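You operate a simulated robot arm through the tools that you are given. There is no shell and no other tool.

The job below is to be done with a simulated robot arm. You get a single attempt, and the scene is never put back.

TASK
Dry the two wet cups in the cup dryer.
Fine: lower rack, DRY setting; leave them in, door shut, dial at OFF; the dry cups stay where they are. Where these are worked on the way, their far stop is far enough and under half their travel is too little: lower rack.

Only the result counts: the job must be done as asked and must still hold three seconds after the hand-in. Knocking over, shifting, dropping, spilling or breaking anything else fails it.

THE ROBOT
A 6-joint arm with a two-finger gripper on a trunk, on a base that moves. Base frame: it is fixed to the floor where the robot stands at the start and does not move with it; the origin is under the middle of the robot, x ahead of it, y to its left, z up. Lengths are in mm, angles in rad, forces in N, time in s.
With the tool pointing down near the work surface it reaches from about 200 to 700 mm from the robot's upright axis, wherever it stands. Its first joint turns from -2.897 to 2.897 rad. Places, roughly: blue dryer key [-1900, -1600, 1200]; cup [-2000, -1750, 1000]; dryer dial [-1800, -1700, 1200]; dryer door [-1900, -1700, 1000]; lower rack [-1900, -1800, 900]; top of the lower rack [-1900, -1800, 1000]. Payload 1.57 kg.
The TCP is the grasp point between the finger pads, 21 mm short of the fingertips. In the tool frame z runs along the fingers and y along their closing line. The gripper opens to 70 mm; its body begins 50 mm behind the TCP.
Orientation is that of the tool frame in the base frame, as a unit quaternion [x, y, z, w]. With the fingers straight down and closing along the base's y, the tool's x points along the base's -x, its y along +y and its z along -z.

THE INTERFACE
- The arm moves only by the tool servo_tool. Its argument "deltas" is a list of rows, each an object of numbers (a shift or turn left out is 0, a gripper value left out holds the last): "x", "y", "z": the shift along the tool's x, y, z in mm; "rx", "ry", "rz": the turn, a rotation vector about the tool's x, y, z in rad; "claw": the gripper command, from -1 (shut) to 1 (fully open), values between in proportion. In form: [{"x": .., "y": .., "z": .., "rx": .., "ry": .., "rz": .., "claw": ..}, ...]. A call has 1 to 20 rows; each row is the pose to reach, as a shift and turn from the pose commanded when the call began, along the tool's axes at that moment. Rows are played at 5 a second. More than 50 mm and 0.15 rad between two rows, or a gripper value outside its range, and nothing of the call is played. A pose out of reach is approached as far as the arm can. The call stops where the force on the tool passes 60 N (or 10 N more than at its start, if that is more) or the arm is blocked; 0.2 s more then pass. Each finger travels about 155.5 mm/s and halts on what it meets, pressing with about 25 N; the grip force reading is that of the motor and also rises with nothing between the fingers. The clock runs only during rows and for 0.2 s after the last one: add rows that repeat a pose to give the fingers time. The reply holds the time, the measured pose of the TCP, the force on the tool along the base axes, the opening and the grip force, in the units named above and with some noise, with the torque about the TCP (base axes, N m) and any sound that the robot's microphone picked up.
- Cameras (640 x 400 px; columns grow to the right, rows downward): "scene" is now at [28.1, 148, 1500.9]; the picture's right is [-0.06, -1.00, 0.00], its down [-0.56, 0.03, -0.83] and it looks along [0.83, -0.05, -0.56] (base axes); focal length 261 px, centre (320, 200). "wrist" rides on the gripper at [79, 4, -81] in the tool frame; the picture's right is [-0.05, 1.00, 0.00], its down [-0.67, -0.04, -0.74] and it looks along [-0.74, -0.04, 0.67] (tool axes); focal length 256 px, centre (320, 200). There is no depth. A picture from a camera that has moved, and an enlarged one, comes with that camera's place and axes in the base frame and with its lens.
- grab_frame(camera): a new picture of that camera. No time passes.
- base_move(legs): drives the robot by 1 to 6 legs, each [ahead, left, turn to the left] in mm, mm and rad, along the robot's own axes; the way and the turn of a leg run together, so that a leg with both is an arc; at most 1500 mm and 3.142 rad a leg. The arm and the cameras ride along, it lands a little off, and it stops where it bumps. It gives what a move gives.
- pan_tilt(pan, tilt): turns the head with the scene camera to pan (to the left, within 2.705 rad either way) and tilt (down, from -0.506 to 1.204), counted from straight ahead of the robot. It gives what a move gives.
- inspect(camera, box): a new picture of the part [left, top, right, bottom] of that camera's present view, enlarged. No time passes.
- finish_job(): hands the job in; it is judged then, once.

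Places have to be worked out from the pictures, the camera data and where the tool is seen. Open the gripper and draw the arm clear of the work before you hand the job in, unless the task says otherwise.

The tools are called after "Emit:" by a JSON object that holds its "op" and its "data". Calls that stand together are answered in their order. servo_tool: Moves the arm, as the interface text tells. Its arguments: {"type":"object","properties":{"deltas":{"type":"array","items":{"type":"object","properties":{"x":{"type":"number"},"y":{"type":"number"},"z":{"type":"number"},"rx":{"type":"number"},"ry":{"type":"number"},"rz":{"type":"number"},"claw":{"type":"number"}}}}},"required":["deltas"]} The other tools are called the same way: base_move (legs) drives the base; pan_tilt (pan, tilt) turns the head that bears the scene camera; grab_frame (camera) takes a picture; inspect (camera, box) takes an enlarged picture of a part of a camera's view; finish_job () hands the job in.

At the start:

```text
t: 0.0
position: [380.8, 128.5, 1238.9]
ee_rot: [-0.001, 1.0, 0.0, 0.001]
force: [-0.4, -0.7, 0.1]
wrist_torque: [-0.02, -0.02, 0.03]
width: 69.9
grip_force: 0.1
robot x, y, heading: [1.6, -4.0, 0.004]
head pan, tilt (commanded): [-0.061, 0.59]
```

scene: 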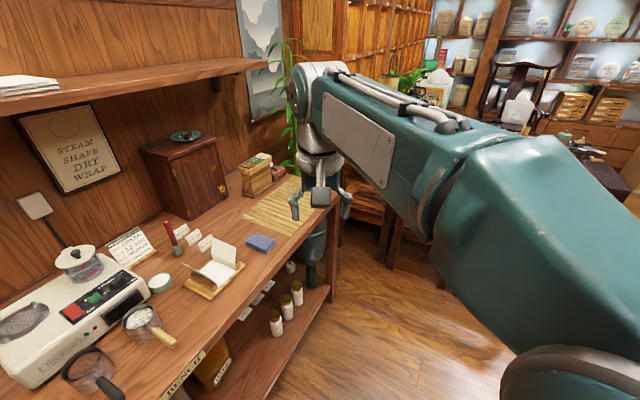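
wrist: 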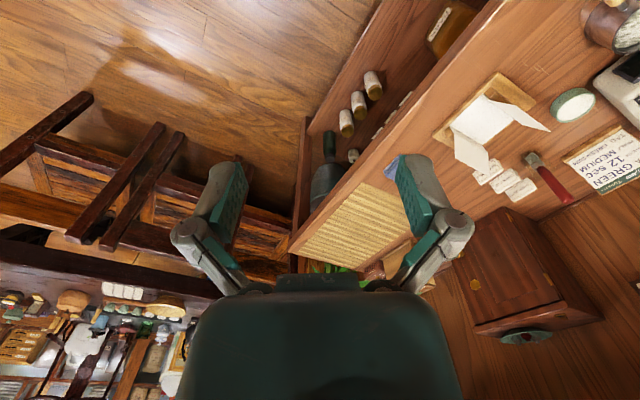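

The start picture shows a bench to the left-front; the dryer should be behind-right of me at about (-1900,-1700). I turn the head there to look first.

Emit:
{"op": "pan_tilt", "data": {"pan": -2.4, "tilt": 0.3}}

Emit:
{"op": "grab_frame", "data": {"camera": "scene"}}

```text
t: 2.2
position: [381.7, 127.8, 1238.6]
ee_rot: [0.0, 1.0, -0.001, 0.0]
force: [-0.2, 0.4, -0.1]
wrist_torque: [0.01, 0.02, -0.01]
width: 70.1
grip_force: 0.2
robot x, y, heading: [-2.2, 2.3, 0.003]
head pan, tilt (commanded): [-2.4, 0.3]
```

```text
taken
camera scene: at [-129.3, 90.2, 1527.5], right [-0.68, 0.74, 0.0], down [0.22, 0.2, -0.96], along [-0.7, -0.65, -0.29], focal length 261 px, centre (320, 200)
```

scene: 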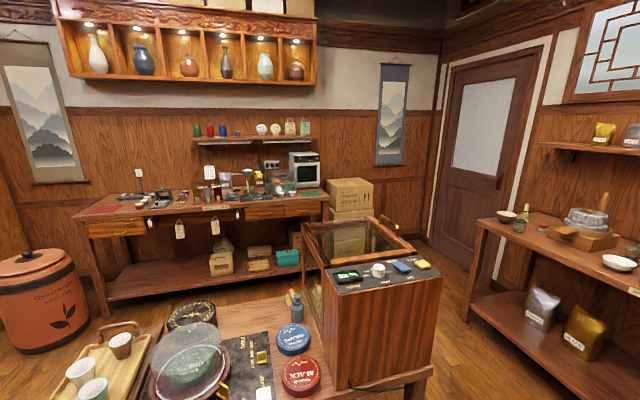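

The far bench has an oven-like thing near the predicted pixel (308,175). I enlarge both that and the near cabinet.

Emit:
{"op": "inspect", "data": {"camera": "scene", "box": [180, 120, 380, 245]}}

Emit:
{"op": "inspect", "data": {"camera": "scene", "box": [290, 200, 490, 325]}}

Emit:
{"op": "inspect", "data": {"camera": "scene", "box": [40, 270, 340, 400]}}

```text
3.20 times, centred on (280, 182) of scene
camera zoom: at [-129.3, 90.2, 1527.5], right [-0.68, 0.74, 0.0], down [0.22, 0.2, -0.96], along [-0.7, -0.65, -0.29], focal length 836 px, centre (448, 256)
```

zoom: 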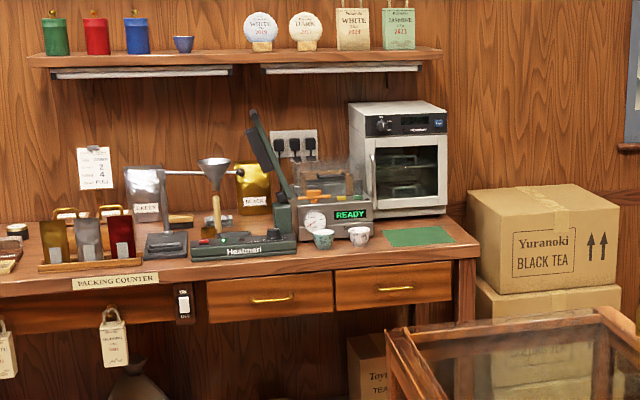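

```text
3.20 times, centred on (390, 262) of scene
camera zoom: at [-129.3, 90.2, 1527.5], right [-0.68, 0.74, 0.0], down [0.22, 0.2, -0.96], along [-0.7, -0.65, -0.29], focal length 836 px, centre (96, 0)
```

zoom: 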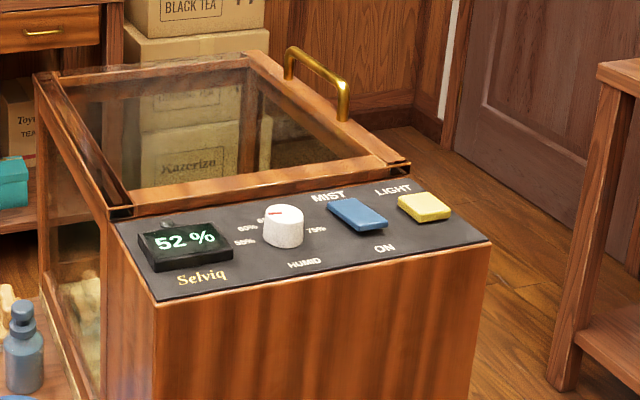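

```text
2.13 times, centred on (190, 335) of scene
camera zoom: at [-129.3, 90.2, 1527.5], right [-0.68, 0.74, 0.0], down [0.22, 0.2, -0.96], along [-0.7, -0.65, -0.29], focal length 557 px, centre (597, -88)
```

zoom: 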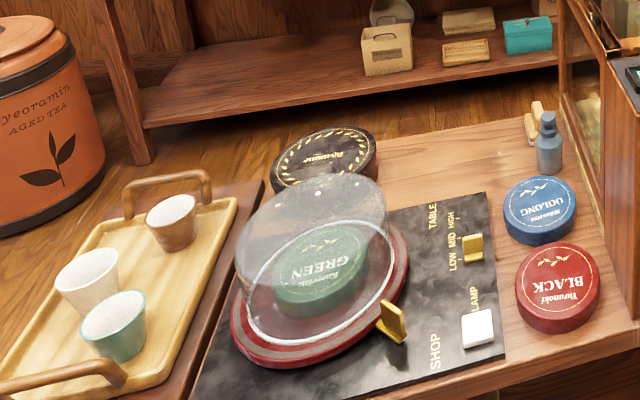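

The white oven-like box on the far bench is the cup dryer; a humidor table stands between. I look around more to find free floor and a route.

Emit:
{"op": "pan_tilt", "data": {"pan": -1.5, "tilt": 0.5}}

Emit:
{"op": "grab_frame", "data": {"camera": "scene"}}

Emit:
{"op": "pan_tilt", "data": {"pan": -2.6, "tilt": 0.8}}

Emit:
{"op": "grab_frame", "data": {"camera": "scene"}}

Emit:
{"op": "pan_tilt", "data": {"pan": 2.6, "tilt": 0.6}}

Emit:
{"op": "grab_frame", "data": {"camera": "scene"}}

```text
t: 3.4
position: [381.1, 128.2, 1238.9]
ee_rot: [0.0, 1.0, -0.001, 0.0]
force: [-0.3, -0.1, -0.3]
wrist_torque: [0.01, -0.03, -0.02]
width: 69.9
grip_force: 0.0
robot x, y, heading: [1.5, -0.7, 0.003]
head pan, tilt (commanded): [-1.499, 0.499]
```

```text
taken
camera scene: at [-54.0, 62.5, 1509.1], right [-1.0, -0.07, 0.0], down [-0.03, 0.48, -0.88], along [0.06, -0.88, -0.48], focal length 261 px, centre (320, 200)
```

scene: 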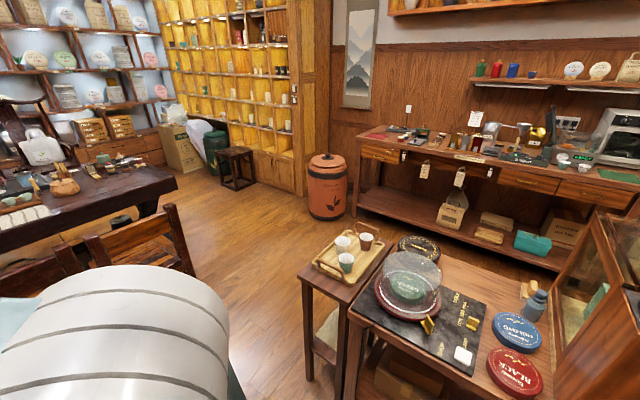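

```text
t: 4.7
position: [382.3, 127.5, 1237.8]
ee_rot: [0.0, 1.0, -0.001, 0.0]
force: [0.5, 0.7, 1.0]
wrist_torque: [0.0, 0.01, -0.01]
width: 69.6
grip_force: 0.1
robot x, y, heading: [-0.6, -3.3, -0.002]
head pan, tilt (commanded): [-2.601, 0.799]
```

```text
taken
camera scene: at [-129.7, 111.7, 1483.2], right [-0.52, 0.86, 0.0], down [0.61, 0.37, -0.7], along [-0.6, -0.36, -0.72], focal length 261 px, centre (320, 200)
```

scene: 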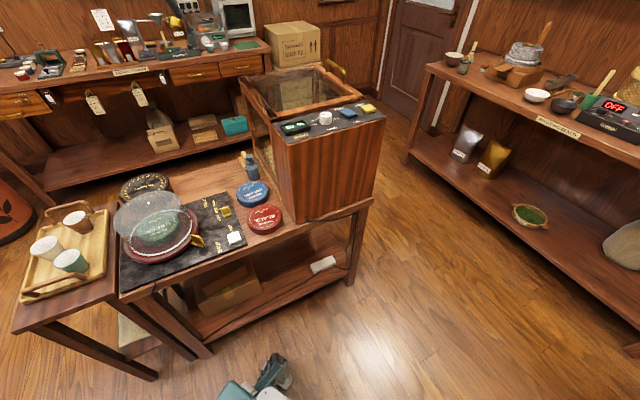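

```text
t: 8.8
position: [381.1, 127.9, 1238.5]
ee_rot: [0.0, 1.0, -0.001, 0.0]
force: [0.9, 0.2, -0.6]
wrist_torque: [-0.03, 0.02, 0.03]
width: 69.9
grip_force: 0.1
robot x, y, heading: [2.6, 1.2, -0.006]
head pan, tilt (commanded): [2.601, 0.6]
```

```text
taken
camera scene: at [-136.3, 198.9, 1499.9], right [0.52, 0.86, 0.0], down [0.48, -0.29, -0.83], along [-0.71, 0.42, -0.56], focal length 261 px, centre (320, 200)
```

scene: 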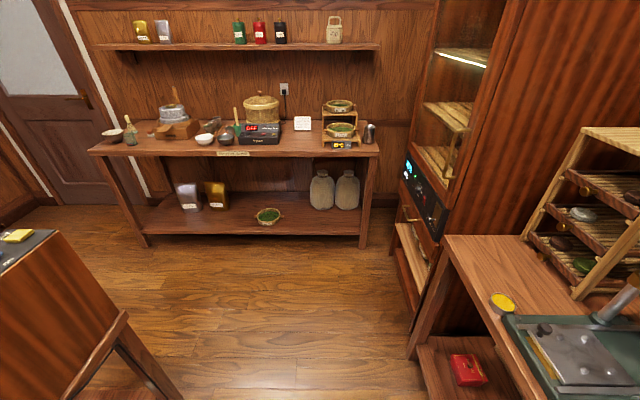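

I work out room axes rotated ~0.57 rad from base axes; far bench front edge lies near the line from (-1700,-1255) to (-218,-2334), with ~1 m wide gap between the humidor table and the right bench. I look down to gauge the base's footprint.

Emit:
{"op": "pan_tilt", "data": {"pan": -2.6, "tilt": 1.2}}

Emit:
{"op": "grab_frame", "data": {"camera": "scene"}}

Emit:
{"op": "pan_tilt", "data": {"pan": -1.5, "tilt": 1.2}}

Emit:
{"op": "grab_frame", "data": {"camera": "scene"}}

Emit:
{"op": "pan_tilt", "data": {"pan": 1.5, "tilt": 1.0}}

Emit:
{"op": "grab_frame", "data": {"camera": "scene"}}

Emit:
{"op": "pan_tilt", "data": {"pan": 0.3, "tilt": 1.0}}

Emit:
{"op": "grab_frame", "data": {"camera": "scene"}}

```text
t: 12.8
position: [381.1, 127.3, 1238.5]
ee_rot: [0.0, 1.0, -0.001, -0.001]
force: [0.0, -0.5, -0.8]
wrist_torque: [0.03, 0.01, -0.04]
width: 69.9
grip_force: 0.1
robot x, y, heading: [3.3, -0.2, 0.0]
head pan, tilt (commanded): [-2.601, 1.201]
```

```text
taken
camera scene: at [-108.5, 124.4, 1455.4], right [-0.52, 0.86, 0.0], down [0.8, 0.48, -0.36], along [-0.31, -0.19, -0.93], focal length 261 px, centre (320, 200)
```

scene: 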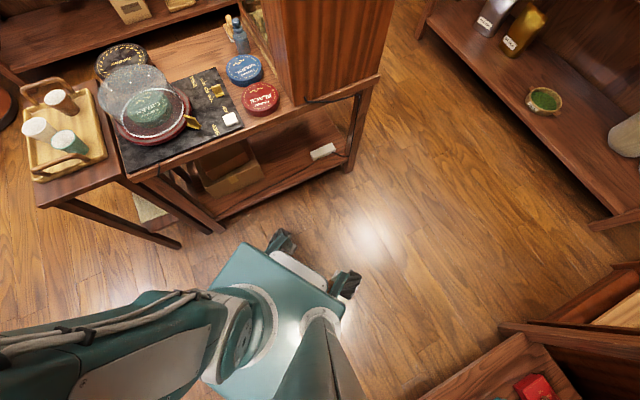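

```text
t: 14.2
position: [381.8, 128.3, 1237.6]
ee_rot: [0.001, 1.0, -0.001, 0.0]
force: [-1.6, 0.9, 0.6]
wrist_torque: [-0.02, 0.02, 0.05]
width: 70.2
grip_force: 0.1
robot x, y, heading: [-4.4, -1.0, 0.001]
head pan, tilt (commanded): [-1.499, 1.201]
```

```text
taken
camera scene: at [-56.6, 97.4, 1455.4], right [-1.0, -0.07, 0.0], down [-0.07, 0.93, -0.36], along [0.03, -0.36, -0.93], focal length 261 px, centre (320, 200)
```

scene: 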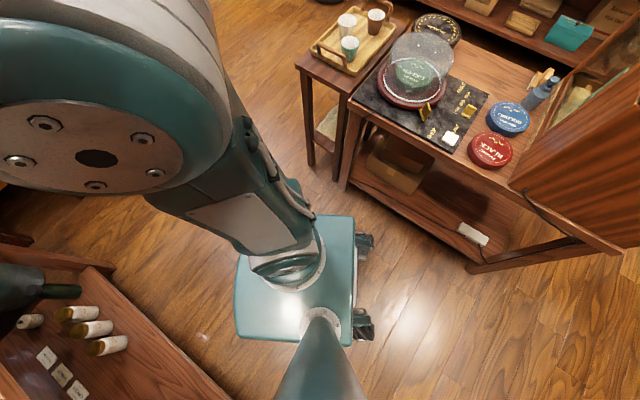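

```text
t: 16.8
position: [381.4, 128.8, 1238.8]
ee_rot: [0.001, 1.0, -0.002, -0.001]
force: [-1.2, -0.1, 0.1]
wrist_torque: [-0.01, 0.01, -0.01]
width: 70.3
grip_force: 0.0
robot x, y, heading: [-1.7, 3.5, -0.005]
head pan, tilt (commanded): [1.499, 1.0]
```

```text
taken
camera scene: at [-55.5, 222.9, 1467.8], right [1.0, -0.07, 0.0], down [-0.06, -0.84, -0.54], along [0.04, 0.54, -0.84], focal length 261 px, centre (320, 200)
```

scene: 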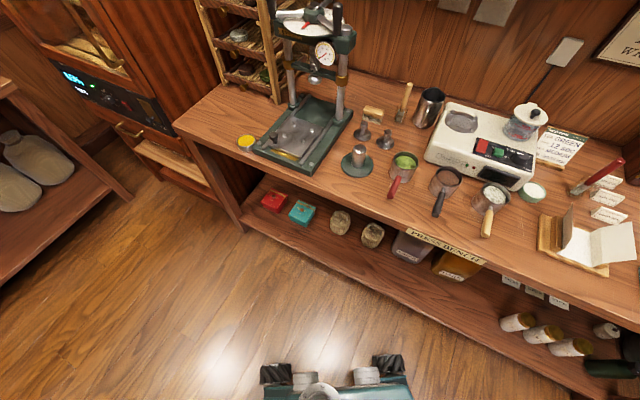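

```text
t: 18.2
position: [381.7, 127.6, 1239.1]
ee_rot: [0.0, 1.0, -0.001, 0.0]
force: [0.4, 0.2, -0.1]
wrist_torque: [0.0, 0.0, -0.01]
width: 70.5
grip_force: 0.0
robot x, y, heading: [0.1, 0.7, 0.008]
head pan, tilt (commanded): [0.3, 1.0]
```

```text
taken
camera scene: at [6.1, 174.0, 1467.9], right [0.3, -0.96, 0.0], down [-0.8, -0.25, -0.54], along [0.52, 0.16, -0.84], focal length 261 px, centre (320, 200)
```

scene: 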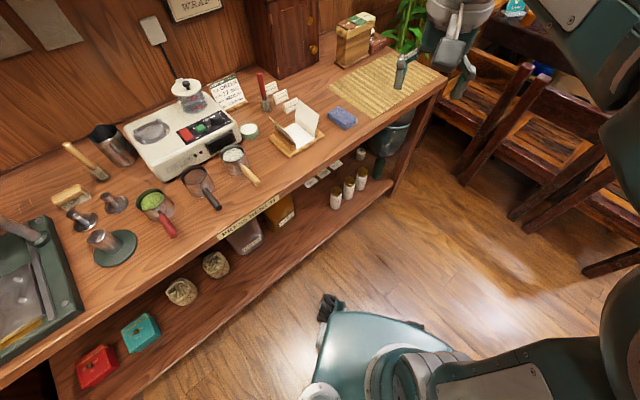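

The base is roughly 500 x 580 mm; the gap beside the humidor table is ~1 m. I drive diagonally back along the aisle to about (-1008, 648), then turn to face the dryer bench.

Emit:
{"op": "base_move", "data": {"legs": [[-1008, 640, 0], [0, 0, -2.15]]}}

Emit:
{"op": "pan_tilt", "data": {"pan": 0.2, "tilt": 0.5}}

Emit:
{"op": "grab_frame", "data": {"camera": "scene"}}

```text
t: 29.4
position: [-1109.1, 262.8, 1239.7]
ee_rot: [0.883, 0.469, 0.0, -0.001]
force: [0.3, 0.0, 0.0]
wrist_torque: [-0.02, 0.01, 0.01]
width: 70.0
grip_force: 0.1
robot x, y, heading: [-1001.9, 651.0, -2.163]
head pan, tilt (commanded): [0.3, 1.0]
```

```text
t: 30.3
position: [-1109.1, 263.8, 1239.5]
ee_rot: [0.883, 0.47, 0.0, -0.001]
force: [0.3, 0.7, -0.1]
wrist_torque: [0.03, 0.02, 0.02]
width: 70.1
grip_force: 0.0
robot x, y, heading: [-1002.3, 647.7, -2.165]
head pan, tilt (commanded): [0.201, 0.499]
```

```text
taken
camera scene: at [-876.5, 526.4, 1508.9], right [-0.92, 0.38, 0.0], down [0.18, 0.44, -0.88], along [-0.34, -0.81, -0.48], focal length 261 px, centre (320, 200)
```

scene: 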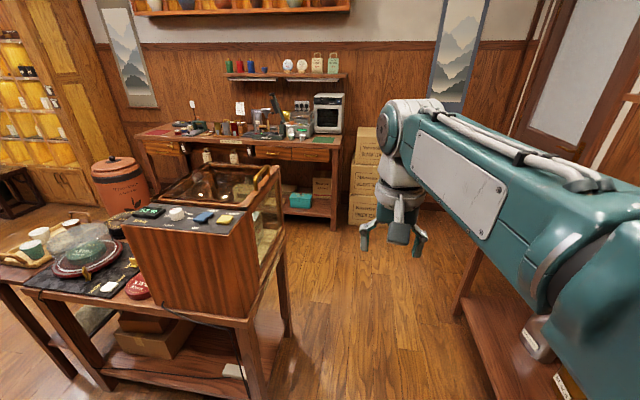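

The route ahead is clear to the right of the humidor; the bench front edge now triangulates to z≈850 and about 2.1 m in front. I drive ahead 1450 mm, then slide left 600 mm behind the humidor table.

Emit:
{"op": "base_move", "data": {"legs": [[1450, 0, 0], [0, 600, 0]]}}

Emit:
{"op": "pan_tilt", "data": {"pan": 0.0, "tilt": 0.5}}

Emit:
{"op": "grab_frame", "data": {"camera": "scene"}}

```text
t: 40.5
position: [-1441.9, -1280.2, 1239.8]
ee_rot: [0.884, 0.467, 0.0, 0.001]
force: [-0.4, 0.2, 0.3]
wrist_torque: [0.0, 0.02, 0.01]
width: 70.1
grip_force: 0.1
robot x, y, heading: [-1329.6, -896.3, -2.171]
head pan, tilt (commanded): [0.201, 0.499]
```

```text
t: 41.2
position: [-1439.2, -1280.7, 1238.6]
ee_rot: [0.885, 0.466, 0.0, -0.001]
force: [0.5, 0.6, -1.0]
wrist_torque: [0.03, -0.01, -0.02]
width: 70.1
grip_force: 0.1
robot x, y, heading: [-1330.3, -890.9, -2.172]
head pan, tilt (commanded): [0.0, 0.499]
```

```text
taken
camera scene: at [-1221.5, -1009.1, 1509.1], right [-0.83, 0.56, 0.0], down [0.27, 0.4, -0.88], along [-0.49, -0.72, -0.48], focal length 261 px, centre (320, 200)
```

scene: 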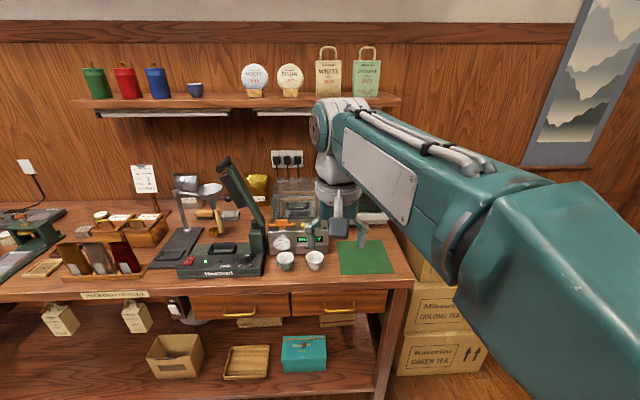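

The arm now hides the dryer. I slide the tool to the robot's right to clear the view.

Emit:
{"op": "servo_tool", "data": {"deltas": [{"y": -50}, {"y": -100}, {"y": -150}, {"y": -200}, {"y": -250}, {"y": -300}, {"y": -350}, {"y": -400}]}}

Emit:
{"op": "grab_frame", "data": {"camera": "scene"}}

Emit:
{"op": "grab_frame", "data": {"camera": "wrist"}}

```text
t: 43.0
position: [-1771.7, -1053.4, 1237.1]
ee_rot: [0.884, 0.467, 0.0, 0.0]
force: [0.6, 0.5, -1.0]
wrist_torque: [0.0, 0.0, 0.02]
width: 69.9
grip_force: 0.0
robot x, y, heading: [-1327.4, -895.5, -2.167]
head pan, tilt (commanded): [0.0, 0.499]
```

```text
taken
camera scene: at [-1223.3, -1008.1, 1509.3], right [-0.83, 0.56, 0.0], down [0.27, 0.4, -0.88], along [-0.49, -0.72, -0.48], focal length 261 px, centre (320, 200)
```

scene: 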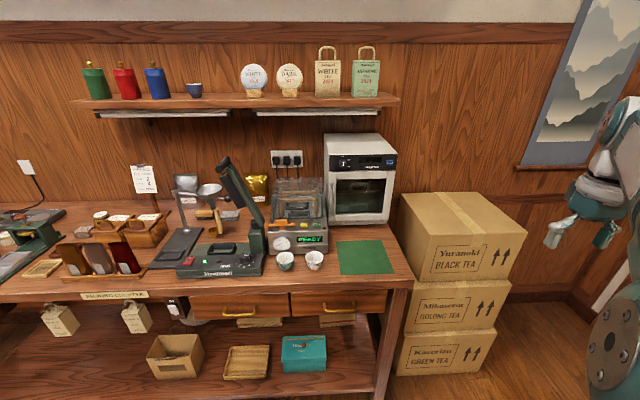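

```text
taken
camera wrist: at [-1723.3, -989.5, 1318.7], right [0.79, -0.61, 0.0], down [-0.41, -0.53, 0.74], along [-0.45, -0.59, -0.67], focal length 256 px, centre (320, 200)
```

wrist: 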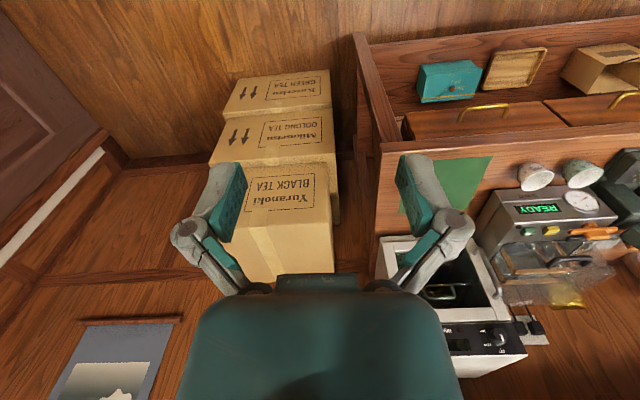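

Now the dryer is in clear view. I enlarge the dryer and the cups.

Emit:
{"op": "inspect", "data": {"camera": "scene", "box": [300, 120, 420, 230]}}

Emit:
{"op": "inspect", "data": {"camera": "scene", "box": [260, 210, 410, 300]}}

Emit:
{"op": "inspect", "data": {"camera": "scene", "box": [320, 125, 405, 180]}}

```text
3.64 times, centred on (360, 175) of scene
camera zoom: at [-1223.3, -1008.1, 1509.3], right [-0.83, 0.56, 0.0], down [0.27, 0.4, -0.88], along [-0.49, -0.72, -0.48], focal length 950 px, centre (174, 291)
```

zoom: 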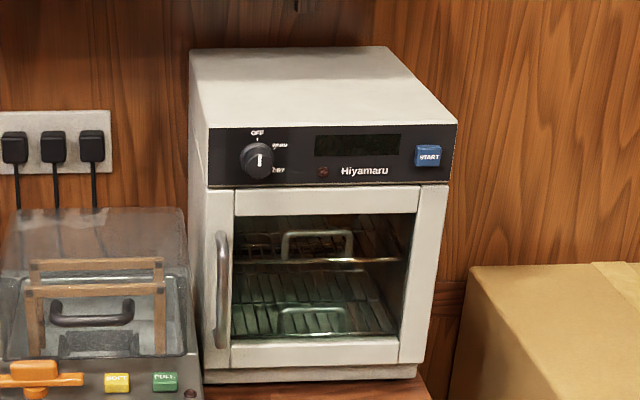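

```text
4.27 times, centred on (335, 255) of scene
camera zoom: at [-1223.3, -1008.1, 1509.3], right [-0.83, 0.56, 0.0], down [0.27, 0.4, -0.88], along [-0.49, -0.72, -0.48], focal length 1114 px, centre (256, -35)
```

zoom: 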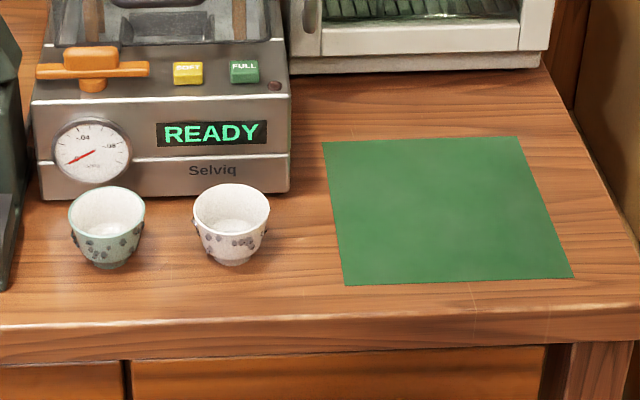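

```text
7.27 times, centred on (362, 152) of scene
camera zoom: at [-1223.3, -1008.1, 1509.3], right [-0.83, 0.56, 0.0], down [0.27, 0.4, -0.88], along [-0.49, -0.72, -0.48], focal length 1899 px, centre (11, 546)
```

zoom: 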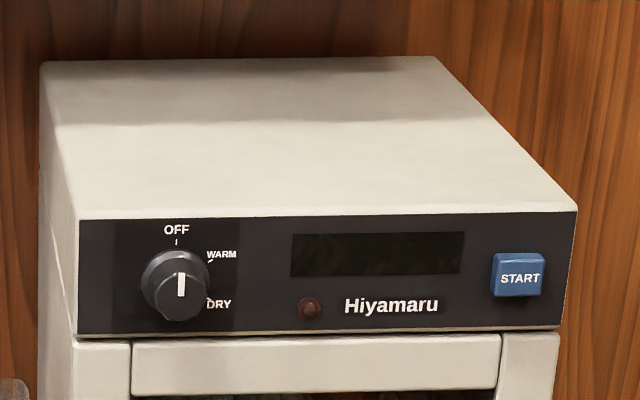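

The two cups by the vacuum sealer show dark drip marks; the dryer has dial (OFF/WARM/DRY), START key, left-side vertical handle and two racks. I look straight down to see how far the base front is from the bench.

Emit:
{"op": "pan_tilt", "data": {"pan": 0.0, "tilt": 1.2}}

Emit:
{"op": "grab_frame", "data": {"camera": "scene"}}

Emit:
{"op": "pan_tilt", "data": {"pan": -0.7, "tilt": 1.0}}

Emit:
{"op": "grab_frame", "data": {"camera": "scene"}}

```text
t: 44.1
position: [-1769.0, -1054.3, 1239.4]
ee_rot: [0.884, 0.467, 0.001, 0.0]
force: [-0.2, -0.1, -0.2]
wrist_torque: [0.01, -0.01, 0.01]
width: 70.2
grip_force: 0.0
robot x, y, heading: [-1327.9, -894.7, -2.171]
head pan, tilt (commanded): [0.0, 1.201]
```

```text
taken
camera scene: at [-1201.8, -980.3, 1455.5], right [-0.83, 0.56, 0.0], down [0.53, 0.77, -0.36], along [-0.2, -0.3, -0.93], focal length 261 px, centre (320, 200)
```

scene: 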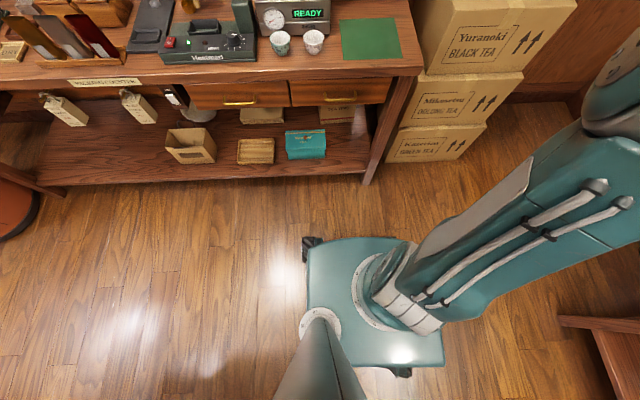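

```text
t: 45.2
position: [-1769.9, -1053.8, 1238.3]
ee_rot: [0.884, 0.467, 0.0, 0.001]
force: [-0.2, 0.1, -1.0]
wrist_torque: [-0.02, 0.02, 0.01]
width: 70.0
grip_force: 0.0
robot x, y, heading: [-1326.8, -892.4, -2.174]
head pan, tilt (commanded): [-0.7, 1.0]
```

```text
taken
camera scene: at [-1237.3, -952.8, 1468.1], right [-0.27, 0.96, 0.0], down [0.81, 0.23, -0.54], along [-0.52, -0.14, -0.84], focal length 261 px, centre (320, 200)
```

scene: 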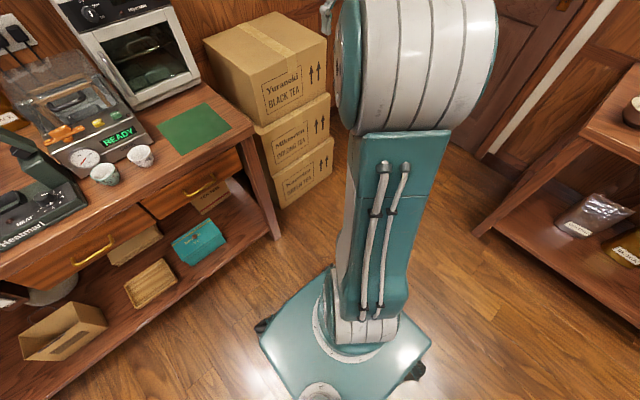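

The base front is about 300 mm ahead of its centre, leaving ~340 mm to the bench legs. I square up by +0.034 rad and creep ahead 260 mm.

Emit:
{"op": "base_move", "data": {"legs": [[0, 0, 0.034], [260, 0, 0]]}}

Emit:
{"op": "pan_tilt", "data": {"pan": -0.1, "tilt": 0.6}}

Emit:
{"op": "grab_frame", "data": {"camera": "scene"}}

Emit:
{"op": "inspect", "data": {"camera": "scene", "box": [290, 60, 450, 200]}}

Emit:
{"op": "inspect", "data": {"camera": "scene", "box": [220, 180, 420, 320]}}

```text
t: 47.4
position: [-1904.8, -1287.7, 1238.8]
ee_rot: [0.877, 0.481, -0.001, 0.0]
force: [-1.0, -0.8, 0.5]
wrist_torque: [-0.02, 0.0, -0.01]
width: 70.3
grip_force: 0.0
robot x, y, heading: [-1468.3, -1113.4, -2.14]
head pan, tilt (commanded): [-0.7, 1.0]
```

```text
t: 48.4
position: [-1903.7, -1287.9, 1240.2]
ee_rot: [0.877, 0.48, 0.0, 0.0]
force: [-0.1, 0.1, 0.8]
wrist_torque: [0.05, 0.01, 0.0]
width: 69.7
grip_force: 0.2
robot x, y, heading: [-1466.7, -1113.3, -2.141]
head pan, tilt (commanded): [-0.099, 0.6]
```

```text
taken
camera scene: at [-1363.4, -1217.7, 1500.0], right [-0.78, 0.62, 0.0], down [0.35, 0.44, -0.82], along [-0.51, -0.65, -0.57], focal length 261 px, centre (320, 200)
```

scene: 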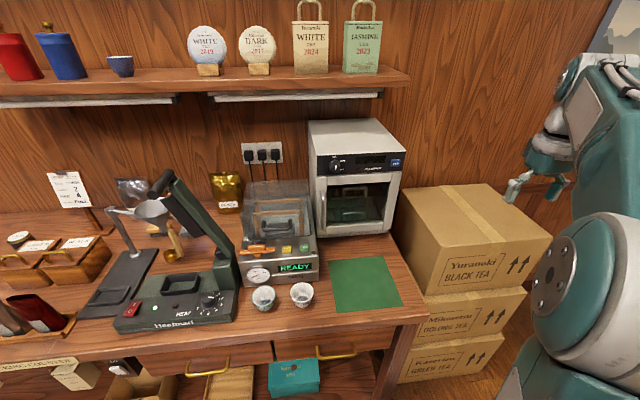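

```text
2.86 times, centred on (370, 130) of scene
camera zoom: at [-1363.4, -1217.7, 1500.0], right [-0.78, 0.62, 0.0], down [0.35, 0.44, -0.82], along [-0.51, -0.65, -0.57], focal length 746 px, centre (177, 400)
```

zoom: 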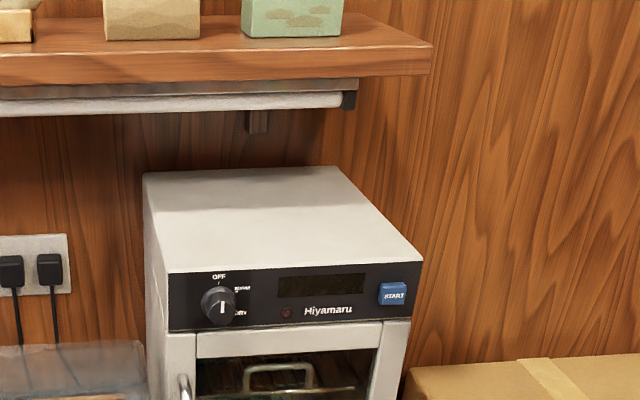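

```text
2.86 times, centred on (320, 250) of scene
camera zoom: at [-1363.4, -1217.7, 1500.0], right [-0.78, 0.62, 0.0], down [0.35, 0.44, -0.82], along [-0.51, -0.65, -0.57], focal length 746 px, centre (320, 57)
```

zoom: 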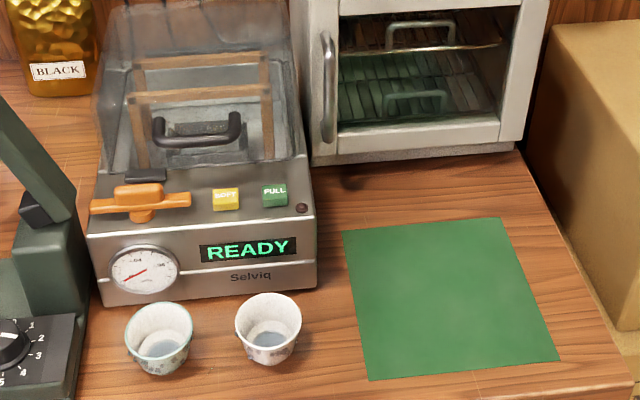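

Both cups near the sealer show water inside and drops; they're the wet pair. I bring the gripper in front of the dryer so the wrist camera can look into it.

Emit:
{"op": "servo_tool", "data": {"deltas": [{"y": 50, "z": 10}, {"y": 100, "z": 25}, {"y": 150, "z": 40}, {"y": 200, "z": 55}, {"y": 235, "z": 70}]}}

Emit:
{"op": "grab_frame", "data": {"camera": "wrist"}}

Emit:
{"op": "inspect", "data": {"camera": "wrist", "box": [200, 30, 460, 210]}}

```text
refused: row 1 steps farther than a row can; nothing moved
```

```text
taken
camera wrist: at [-1857.7, -1222.5, 1318.9], right [0.81, -0.58, 0.0], down [-0.39, -0.54, 0.74], along [-0.43, -0.61, -0.67], focal length 256 px, centre (320, 200)
```

wrist: 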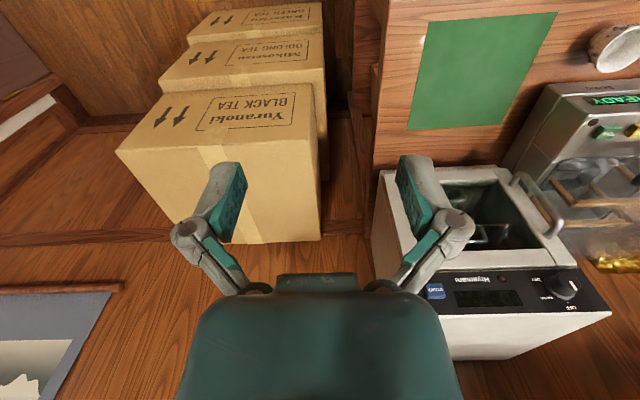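

```text
2.22 times, centred on (330, 120) of wrist
camera zoom: at [-1857.7, -1222.5, 1318.9], right [0.81, -0.58, 0.0], down [-0.39, -0.54, 0.74], along [-0.43, -0.61, -0.67], focal length 569 px, centre (298, 378)
```

zoom: 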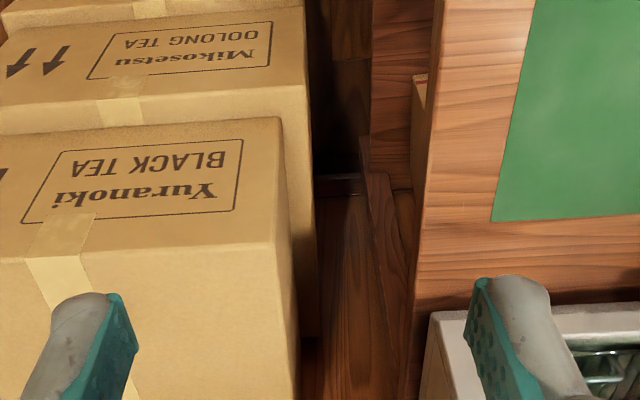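

The step was over 50 mm combined; I resend it with smaller steps.

Emit:
{"op": "servo_tool", "data": {"deltas": [{"y": 45, "z": 10}, {"y": 90, "z": 25}, {"y": 135, "z": 40}, {"y": 180, "z": 55}, {"y": 225, "z": 70}]}}

Emit:
{"op": "grab_frame", "data": {"camera": "wrist"}}

Emit:
{"op": "inspect", "data": {"camera": "wrist", "box": [220, 130, 460, 290]}}

```text
t: 49.6
position: [-1714.7, -1408.7, 1168.9]
ee_rot: [0.877, 0.48, 0.0, -0.002]
force: [0.5, -0.1, 0.0]
wrist_torque: [0.02, 0.02, -0.02]
width: 70.1
grip_force: 0.0
robot x, y, heading: [-1470.0, -1114.6, -2.139]
head pan, tilt (commanded): [-0.099, 0.6]
```

```text
taken
camera wrist: at [-1667.1, -1343.6, 1249.5], right [0.81, -0.58, 0.0], down [-0.39, -0.54, 0.74], along [-0.43, -0.6, -0.67], focal length 256 px, centre (320, 200)
```

wrist: 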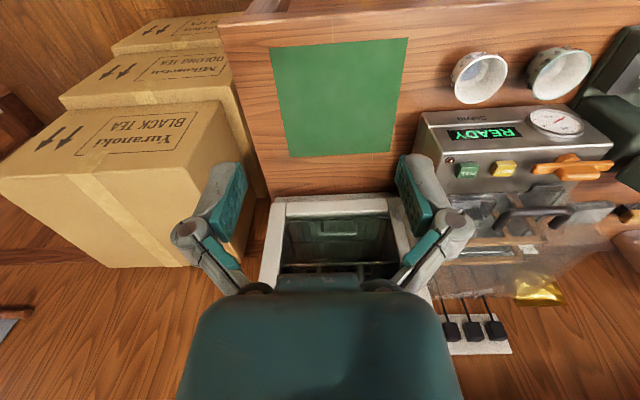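

```text
2.50 times, centred on (340, 210) of wrist
camera zoom: at [-1667.1, -1343.6, 1249.5], right [0.81, -0.58, 0.0], down [-0.39, -0.54, 0.74], along [-0.43, -0.6, -0.67], focal length 640 px, centre (270, 175)
```

zoom: 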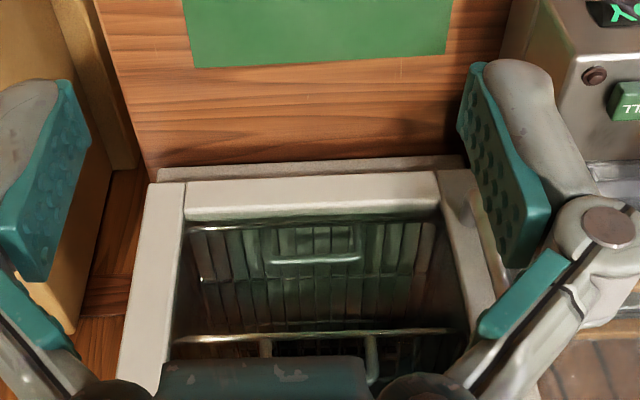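

The lower rack looks empty through the glass. I check the scene camera close-up of the dryer interior.

Emit:
{"op": "inspect", "data": {"camera": "scene", "box": [305, 110, 415, 245]}}

Emit:
{"op": "inspect", "data": {"camera": "scene", "box": [330, 170, 400, 230]}}

```text
2.96 times, centred on (360, 178) of scene
camera zoom: at [-1361.6, -1218.7, 1499.9], right [-0.79, 0.62, 0.0], down [0.35, 0.44, -0.82], along [-0.51, -0.65, -0.57], focal length 774 px, centre (202, 267)
```

zoom: 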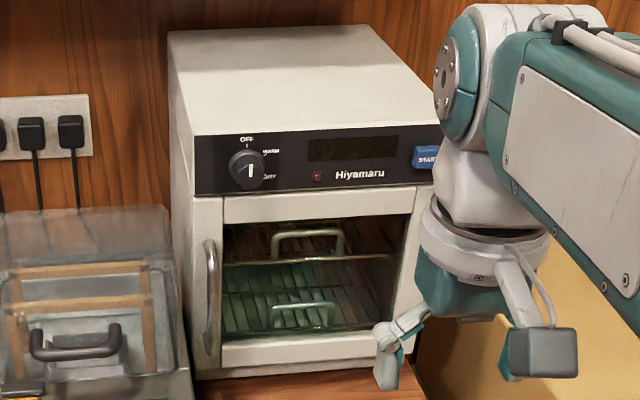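

```text
6.67 times, centred on (365, 200) of scene
camera zoom: at [-1361.6, -1218.7, 1499.9], right [-0.79, 0.62, 0.0], down [0.35, 0.44, -0.82], along [-0.51, -0.65, -0.57], focal length 1741 px, centre (20, 200)
```

zoom: 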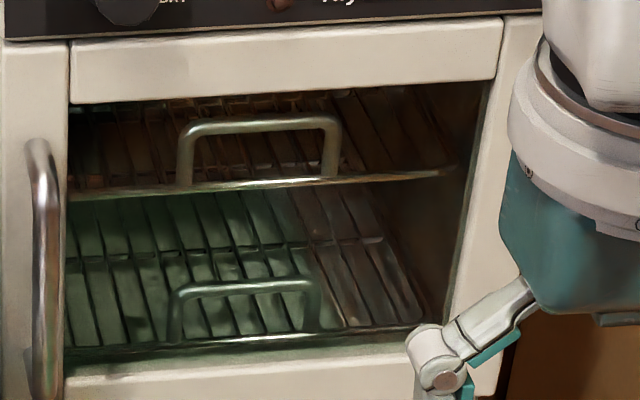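

No cups show on the lower rack. I tilt the tool 45° forward and move it to about 150 mm in front of the door handle so the wrist camera looks level at it.

Emit:
{"op": "servo_tool", "data": {"deltas": [{"x": -22, "y": 18, "z": 18, "ry": -0.13}, {"x": -44, "y": 36, "z": 36, "ry": -0.26}, {"x": -66, "y": 54, "z": 54, "ry": -0.39}, {"x": -88, "y": 71, "z": 73, "ry": -0.52}, {"x": -110, "y": 89, "z": 91, "ry": -0.65}, {"x": -132, "y": 107, "z": 109, "ry": -0.785}]}}

Emit:
{"op": "grab_frame", "data": {"camera": "wrist"}}

Emit:
{"op": "grab_frame", "data": {"camera": "scene"}}

```text
t: 51.0
position: [-1693.1, -1579.0, 1060.6]
ee_rot: [0.81, 0.445, -0.336, 0.183]
force: [-0.4, 1.0, 0.2]
wrist_torque: [-0.03, 0.01, -0.02]
width: 69.6
grip_force: 0.0
robot x, y, heading: [-1466.4, -1111.8, -2.141]
head pan, tilt (commanded): [-0.099, 0.6]
```

```text
taken
camera wrist: at [-1628.5, -1485.2, 1060.7], right [0.82, -0.57, 0.04], down [0.0, 0.07, 1.0], along [-0.57, -0.82, 0.05], focal length 256 px, centre (320, 200)
```

wrist: 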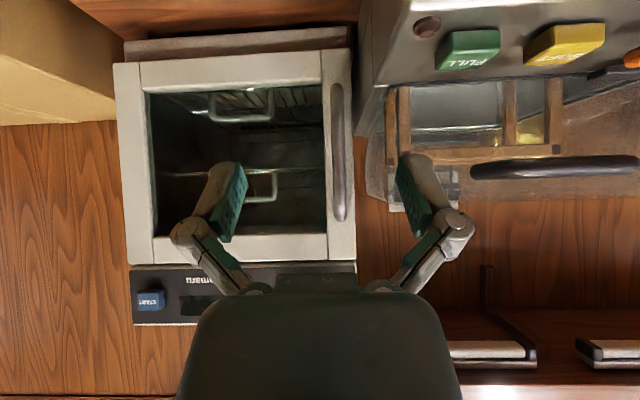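

```text
taken
camera scene: at [-1361.6, -1219.0, 1499.9], right [-0.79, 0.62, 0.0], down [0.35, 0.44, -0.82], along [-0.51, -0.65, -0.57], focal length 261 px, centre (320, 200)
```

scene: 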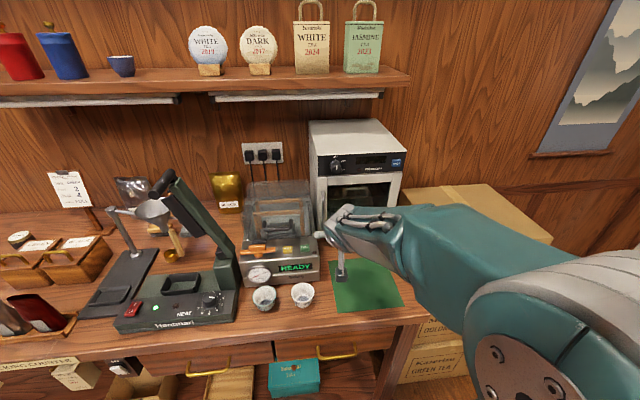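

The handle is a vertical bar at about s≈572 (left of door), z 950–1090, front near 150 mm ahead of the TCP. I narrow the fingers to ~42 mm (sealer lid is close on the left), and approach to just short of the bar near its top.

Emit:
{"op": "servo_tool", "data": {"deltas": [{"x": -25, "y": 4, "z": 22, "claw": 0.2}, {"x": -50, "y": 8, "z": 45, "claw": 0.2}, {"x": -74, "y": 11, "z": 67, "claw": 0.2}, {"x": -74, "y": 11, "z": 67, "claw": 0.2}]}}

Emit:
{"op": "grab_frame", "data": {"camera": "wrist"}}

Emit:
{"op": "inspect", "data": {"camera": "scene", "box": [280, 150, 400, 250]}}

```text
t: 52.0
position: [-1738.9, -1667.9, 1064.7]
ee_rot: [0.81, 0.444, -0.336, 0.183]
force: [-0.9, 0.0, 0.4]
wrist_torque: [0.02, 0.02, 0.02]
width: 41.7
grip_force: 0.1
robot x, y, heading: [-1469.8, -1114.0, -2.139]
head pan, tilt (commanded): [-0.099, 0.6]
```

```text
taken
camera wrist: at [-1674.0, -1574.4, 1065.0], right [0.82, -0.57, 0.04], down [0.0, 0.06, 1.0], along [-0.57, -0.82, 0.05], focal length 256 px, centre (320, 200)
```

wrist: 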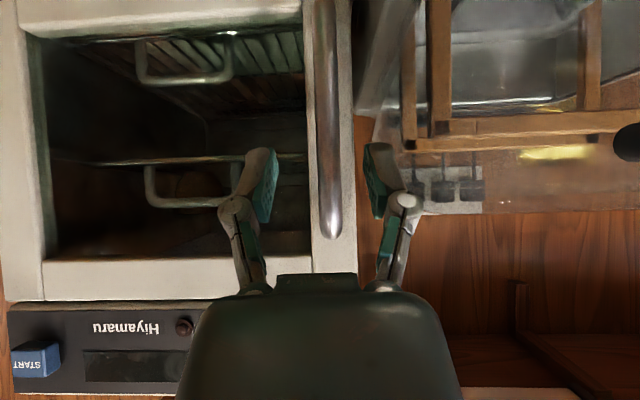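

```text
4.00 times, centred on (340, 200) of scene
camera zoom: at [-1362.3, -1219.2, 1499.9], right [-0.79, 0.62, 0.0], down [0.35, 0.45, -0.82], along [-0.51, -0.65, -0.57], focal length 1044 px, centre (240, 200)
```

zoom: 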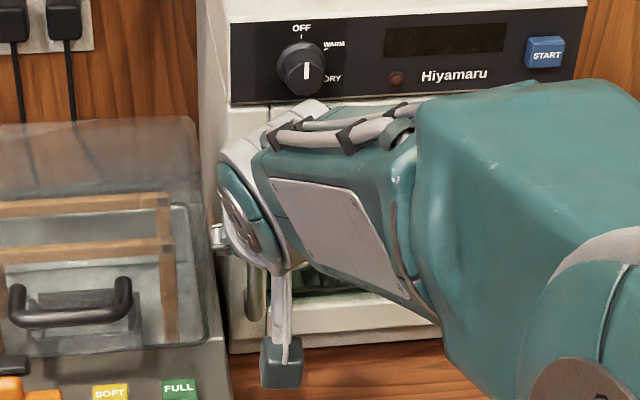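

The bar lies between the fingers, about 4 mm to the robot's left of the tool centre; the door face is at n≈-2423. I advance 45 mm and close on the bar.

Emit:
{"op": "servo_tool", "data": {"deltas": [{"x": -16, "y": 3, "z": 16, "claw": 0.2}, {"x": -32, "y": 4, "z": 32, "claw": 0.2}, {"x": -32, "y": 4, "z": 32, "claw": -1}, {"x": -32, "y": 4, "z": 32, "claw": -1}, {"x": -32, "y": 4, "z": 32, "claw": -1}]}}

Emit:
{"op": "grab_frame", "data": {"camera": "wrist"}}

```text
t: 52.9
position: [-1754.9, -1702.7, 1064.6]
ee_rot: [0.812, 0.443, -0.333, 0.181]
force: [18.4, 30.8, 15.3]
wrist_torque: [0.15, -0.18, -0.21]
width: 29.7
grip_force: 32.1
robot x, y, heading: [-1466.0, -1105.9, -2.139]
head pan, tilt (commanded): [-0.099, 0.6]
stopped in row 4: the force on the tool passed its limit at 61 N (the readings are from after the stop); the commanded pose is now the measured one
```

```text
taken
camera wrist: at [-1688.5, -1609.0, 1065.6], right [0.82, -0.57, 0.04], down [0.0, 0.06, 1.0], along [-0.57, -0.82, 0.04], focal length 256 px, centre (320, 200)
```

wrist: 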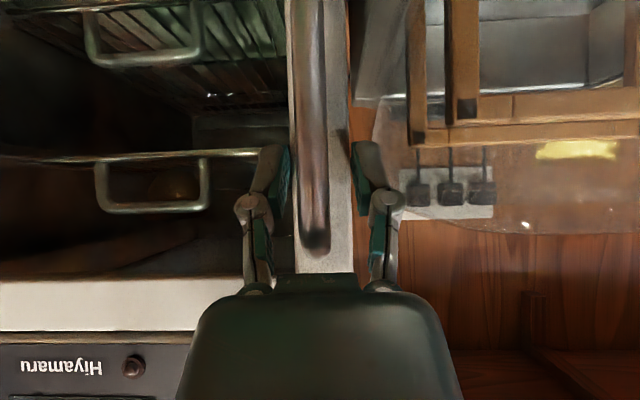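

The push met ~36 N back and up, with fingers at 30 mm, so something touches. I look at the contact from the scene camera before anything else.

Emit:
{"op": "inspect", "data": {"camera": "scene", "box": [290, 140, 410, 240]}}

Emit:
{"op": "inspect", "data": {"camera": "wrist", "box": [220, 110, 420, 300]}}

```text
4.00 times, centred on (350, 190) of scene
camera zoom: at [-1356.8, -1214.5, 1499.9], right [-0.79, 0.62, 0.0], down [0.35, 0.44, -0.83], along [-0.51, -0.65, -0.56], focal length 1044 px, centre (200, 240)
```

zoom: 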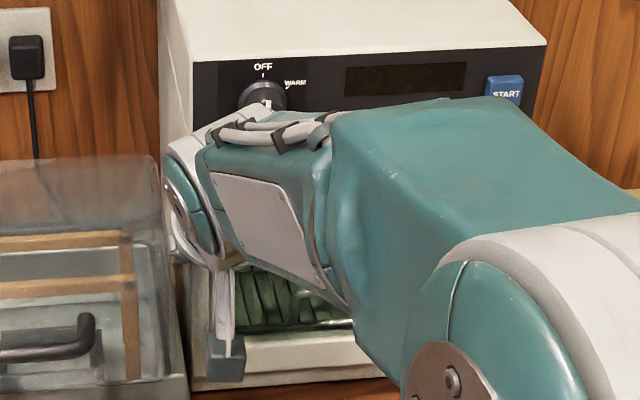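

```text
2.11 times, centred on (320, 205) of wrist
camera zoom: at [-1688.5, -1609.0, 1065.6], right [0.82, -0.57, 0.04], down [0.0, 0.06, 1.0], along [-0.57, -0.82, 0.04], focal length 539 px, centre (320, 190)
```

zoom: 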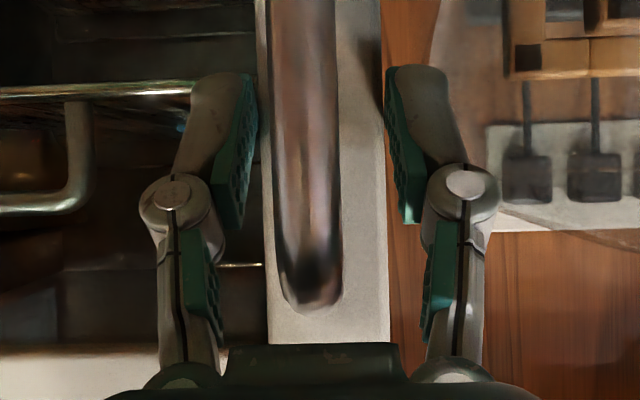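

The wrist/forearm seems to crowd the panel near the dial at this 45° tilt. I back off 70 mm with fingers opened and check the dial.

Emit:
{"op": "servo_tool", "data": {"deltas": [{"x": 4, "z": -4, "claw": 0.2}, {"x": 25, "z": -25, "claw": 0.2}, {"x": 50, "z": -50, "claw": 0.2}, {"x": 75, "z": -75, "claw": 0.2}]}}

Emit:
{"op": "inspect", "data": {"camera": "scene", "box": [290, 120, 410, 220]}}

```text
t: 53.9
position: [-1697.5, -1615.6, 1062.8]
ee_rot: [0.813, 0.444, -0.331, 0.179]
force: [0.6, -0.1, -0.2]
wrist_torque: [0.0, 0.01, 0.03]
width: 42.0
grip_force: 0.1
robot x, y, heading: [-1470.8, -1113.9, -2.132]
head pan, tilt (commanded): [-0.099, 0.6]
```

```text
4.00 times, centred on (350, 170) of scene
camera zoom: at [-1360.7, -1217.4, 1499.9], right [-0.79, 0.62, 0.0], down [0.35, 0.45, -0.82], along [-0.51, -0.65, -0.57], focal length 1044 px, centre (200, 320)
```

zoom: 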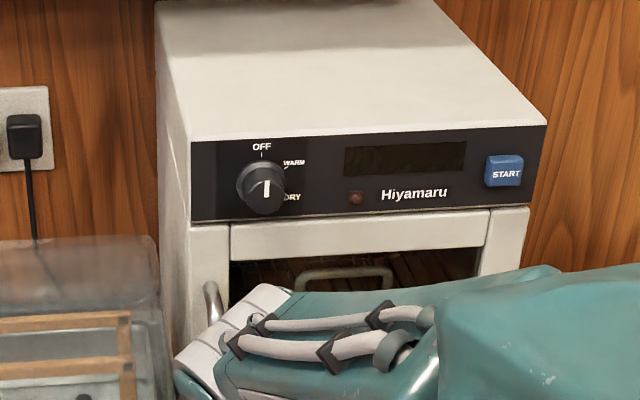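

The dial still points to OFF and the dryer is unmoved. I pitch the tool further towards horizontal (about 72°) so wrist and forearm stay back from the panel.

Emit:
{"op": "servo_tool", "data": {"deltas": [{"ry": -0.12}, {"ry": -0.24}, {"ry": -0.36}, {"ry": -0.47}, {"ry": -0.47}]}}

Emit:
{"op": "grab_frame", "data": {"camera": "wrist"}}

Emit:
{"op": "grab_frame", "data": {"camera": "scene"}}

```text
t: 55.1
position: [-1699.1, -1616.2, 1062.7]
ee_rot: [0.713, 0.389, -0.512, 0.28]
force: [0.0, 0.4, 0.5]
wrist_torque: [0.0, 0.04, -0.02]
width: 42.1
grip_force: 0.1
out of reach, approached as far as the arm can: row 2, 3
robot x, y, heading: [-1469.7, -1109.6, -2.142]
head pan, tilt (commanded): [-0.099, 0.6]
```

```text
taken
camera wrist: at [-1641.0, -1531.3, 1012.6], right [0.83, -0.55, 0.05], down [0.24, 0.43, 0.87], along [-0.5, -0.71, 0.49], focal length 256 px, centre (320, 200)
```

wrist: 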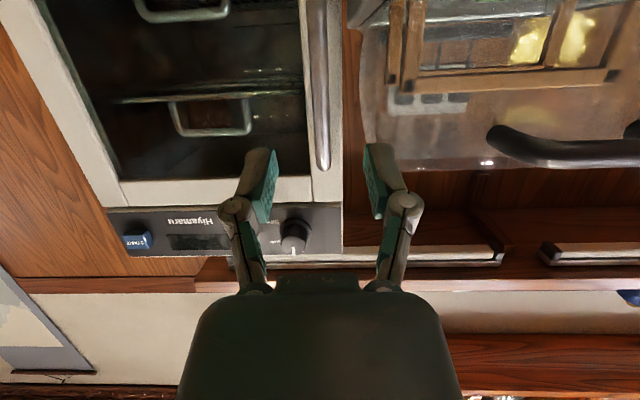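

```text
taken
camera scene: at [-1361.3, -1217.1, 1499.9], right [-0.79, 0.62, 0.0], down [0.35, 0.44, -0.82], along [-0.51, -0.65, -0.57], focal length 261 px, centre (320, 200)
```

scene: 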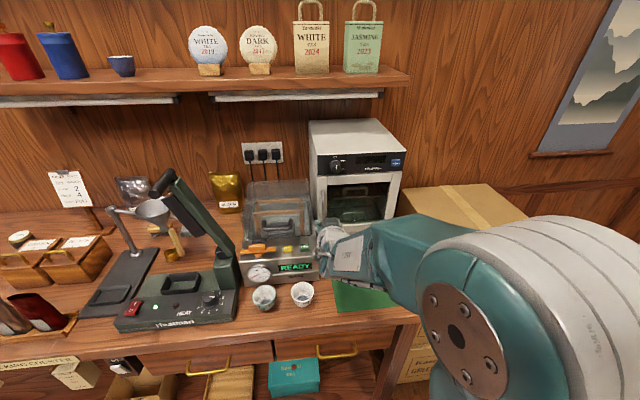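

Pitch is now ~71° and the bar is still centred (s≈569.5). I advance ~100 mm with fingers at 42 mm to straddle the bar.

Emit:
{"op": "servo_tool", "data": {"deltas": [{"x": -12, "y": -1, "z": 32}, {"x": -24, "y": -2, "z": 64}, {"x": -35, "y": -2, "z": 94}]}}

Emit:
{"op": "grab_frame", "data": {"camera": "wrist"}}

Emit:
{"op": "inspect", "data": {"camera": "scene", "box": [280, 140, 420, 260]}}

```text
t: 55.9
position: [-1758.1, -1698.7, 1065.8]
ee_rot: [0.713, 0.389, -0.512, 0.279]
force: [-1.0, 0.8, -0.2]
wrist_torque: [0.03, 0.02, 0.02]
width: 41.1
grip_force: 0.1
robot x, y, heading: [-1469.7, -1114.0, -2.141]
head pan, tilt (commanded): [-0.099, 0.6]
```

```text
taken
camera wrist: at [-1697.8, -1614.0, 1015.5], right [0.83, -0.56, 0.05], down [0.24, 0.43, 0.87], along [-0.5, -0.71, 0.49], focal length 256 px, centre (320, 200)
```

wrist: 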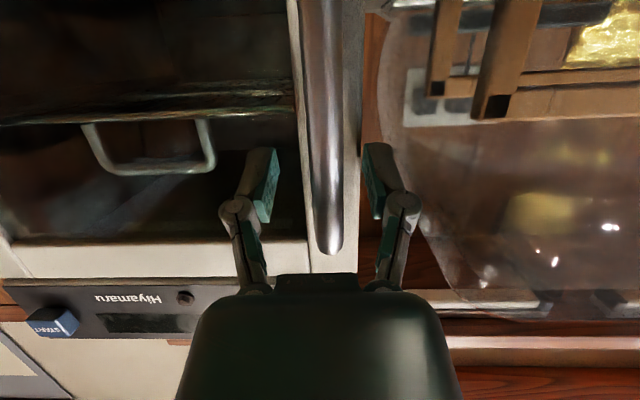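

```text
3.33 times, centred on (350, 200) of scene
camera zoom: at [-1361.7, -1217.5, 1499.9], right [-0.79, 0.62, 0.0], down [0.35, 0.45, -0.82], along [-0.51, -0.65, -0.57], focal length 870 px, centre (220, 200)
```

zoom: 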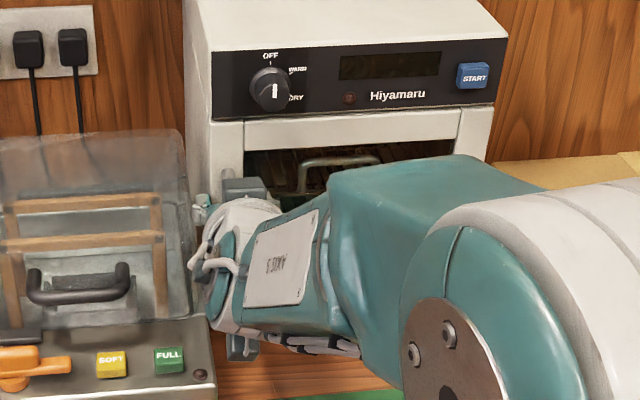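

No contact; bar is ~4 mm left of centre and right at TCP depth. I shift 4 mm left and close the fingers on it.

Emit:
{"op": "servo_tool", "data": {"deltas": [{"y": 4, "claw": 0.2}, {"y": 4, "claw": -1}, {"y": 4, "claw": -1}, {"y": 4, "claw": -1}]}}

Emit:
{"op": "grab_frame", "data": {"camera": "wrist"}}

```text
t: 56.9
position: [-1751.7, -1701.0, 1067.4]
ee_rot: [0.713, 0.389, -0.512, 0.279]
force: [3.5, 3.9, 6.1]
wrist_torque: [0.43, 0.05, 0.17]
width: 29.8
grip_force: 31.6
robot x, y, heading: [-1468.3, -1107.4, -2.133]
head pan, tilt (commanded): [-0.099, 0.6]
```

```text
taken
camera wrist: at [-1693.6, -1616.5, 1016.2], right [0.83, -0.55, 0.05], down [0.24, 0.43, 0.87], along [-0.5, -0.71, 0.49], focal length 256 px, centre (320, 200)
```

wrist: 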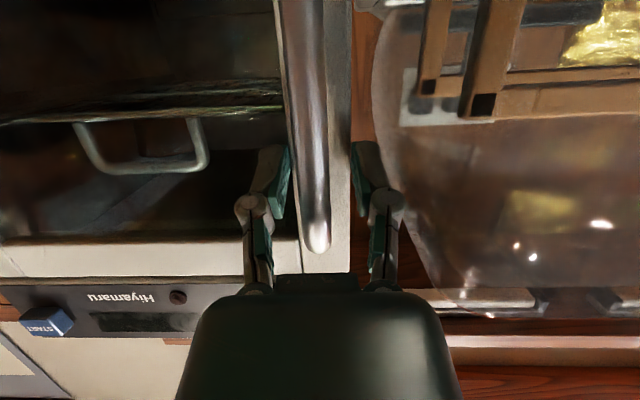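

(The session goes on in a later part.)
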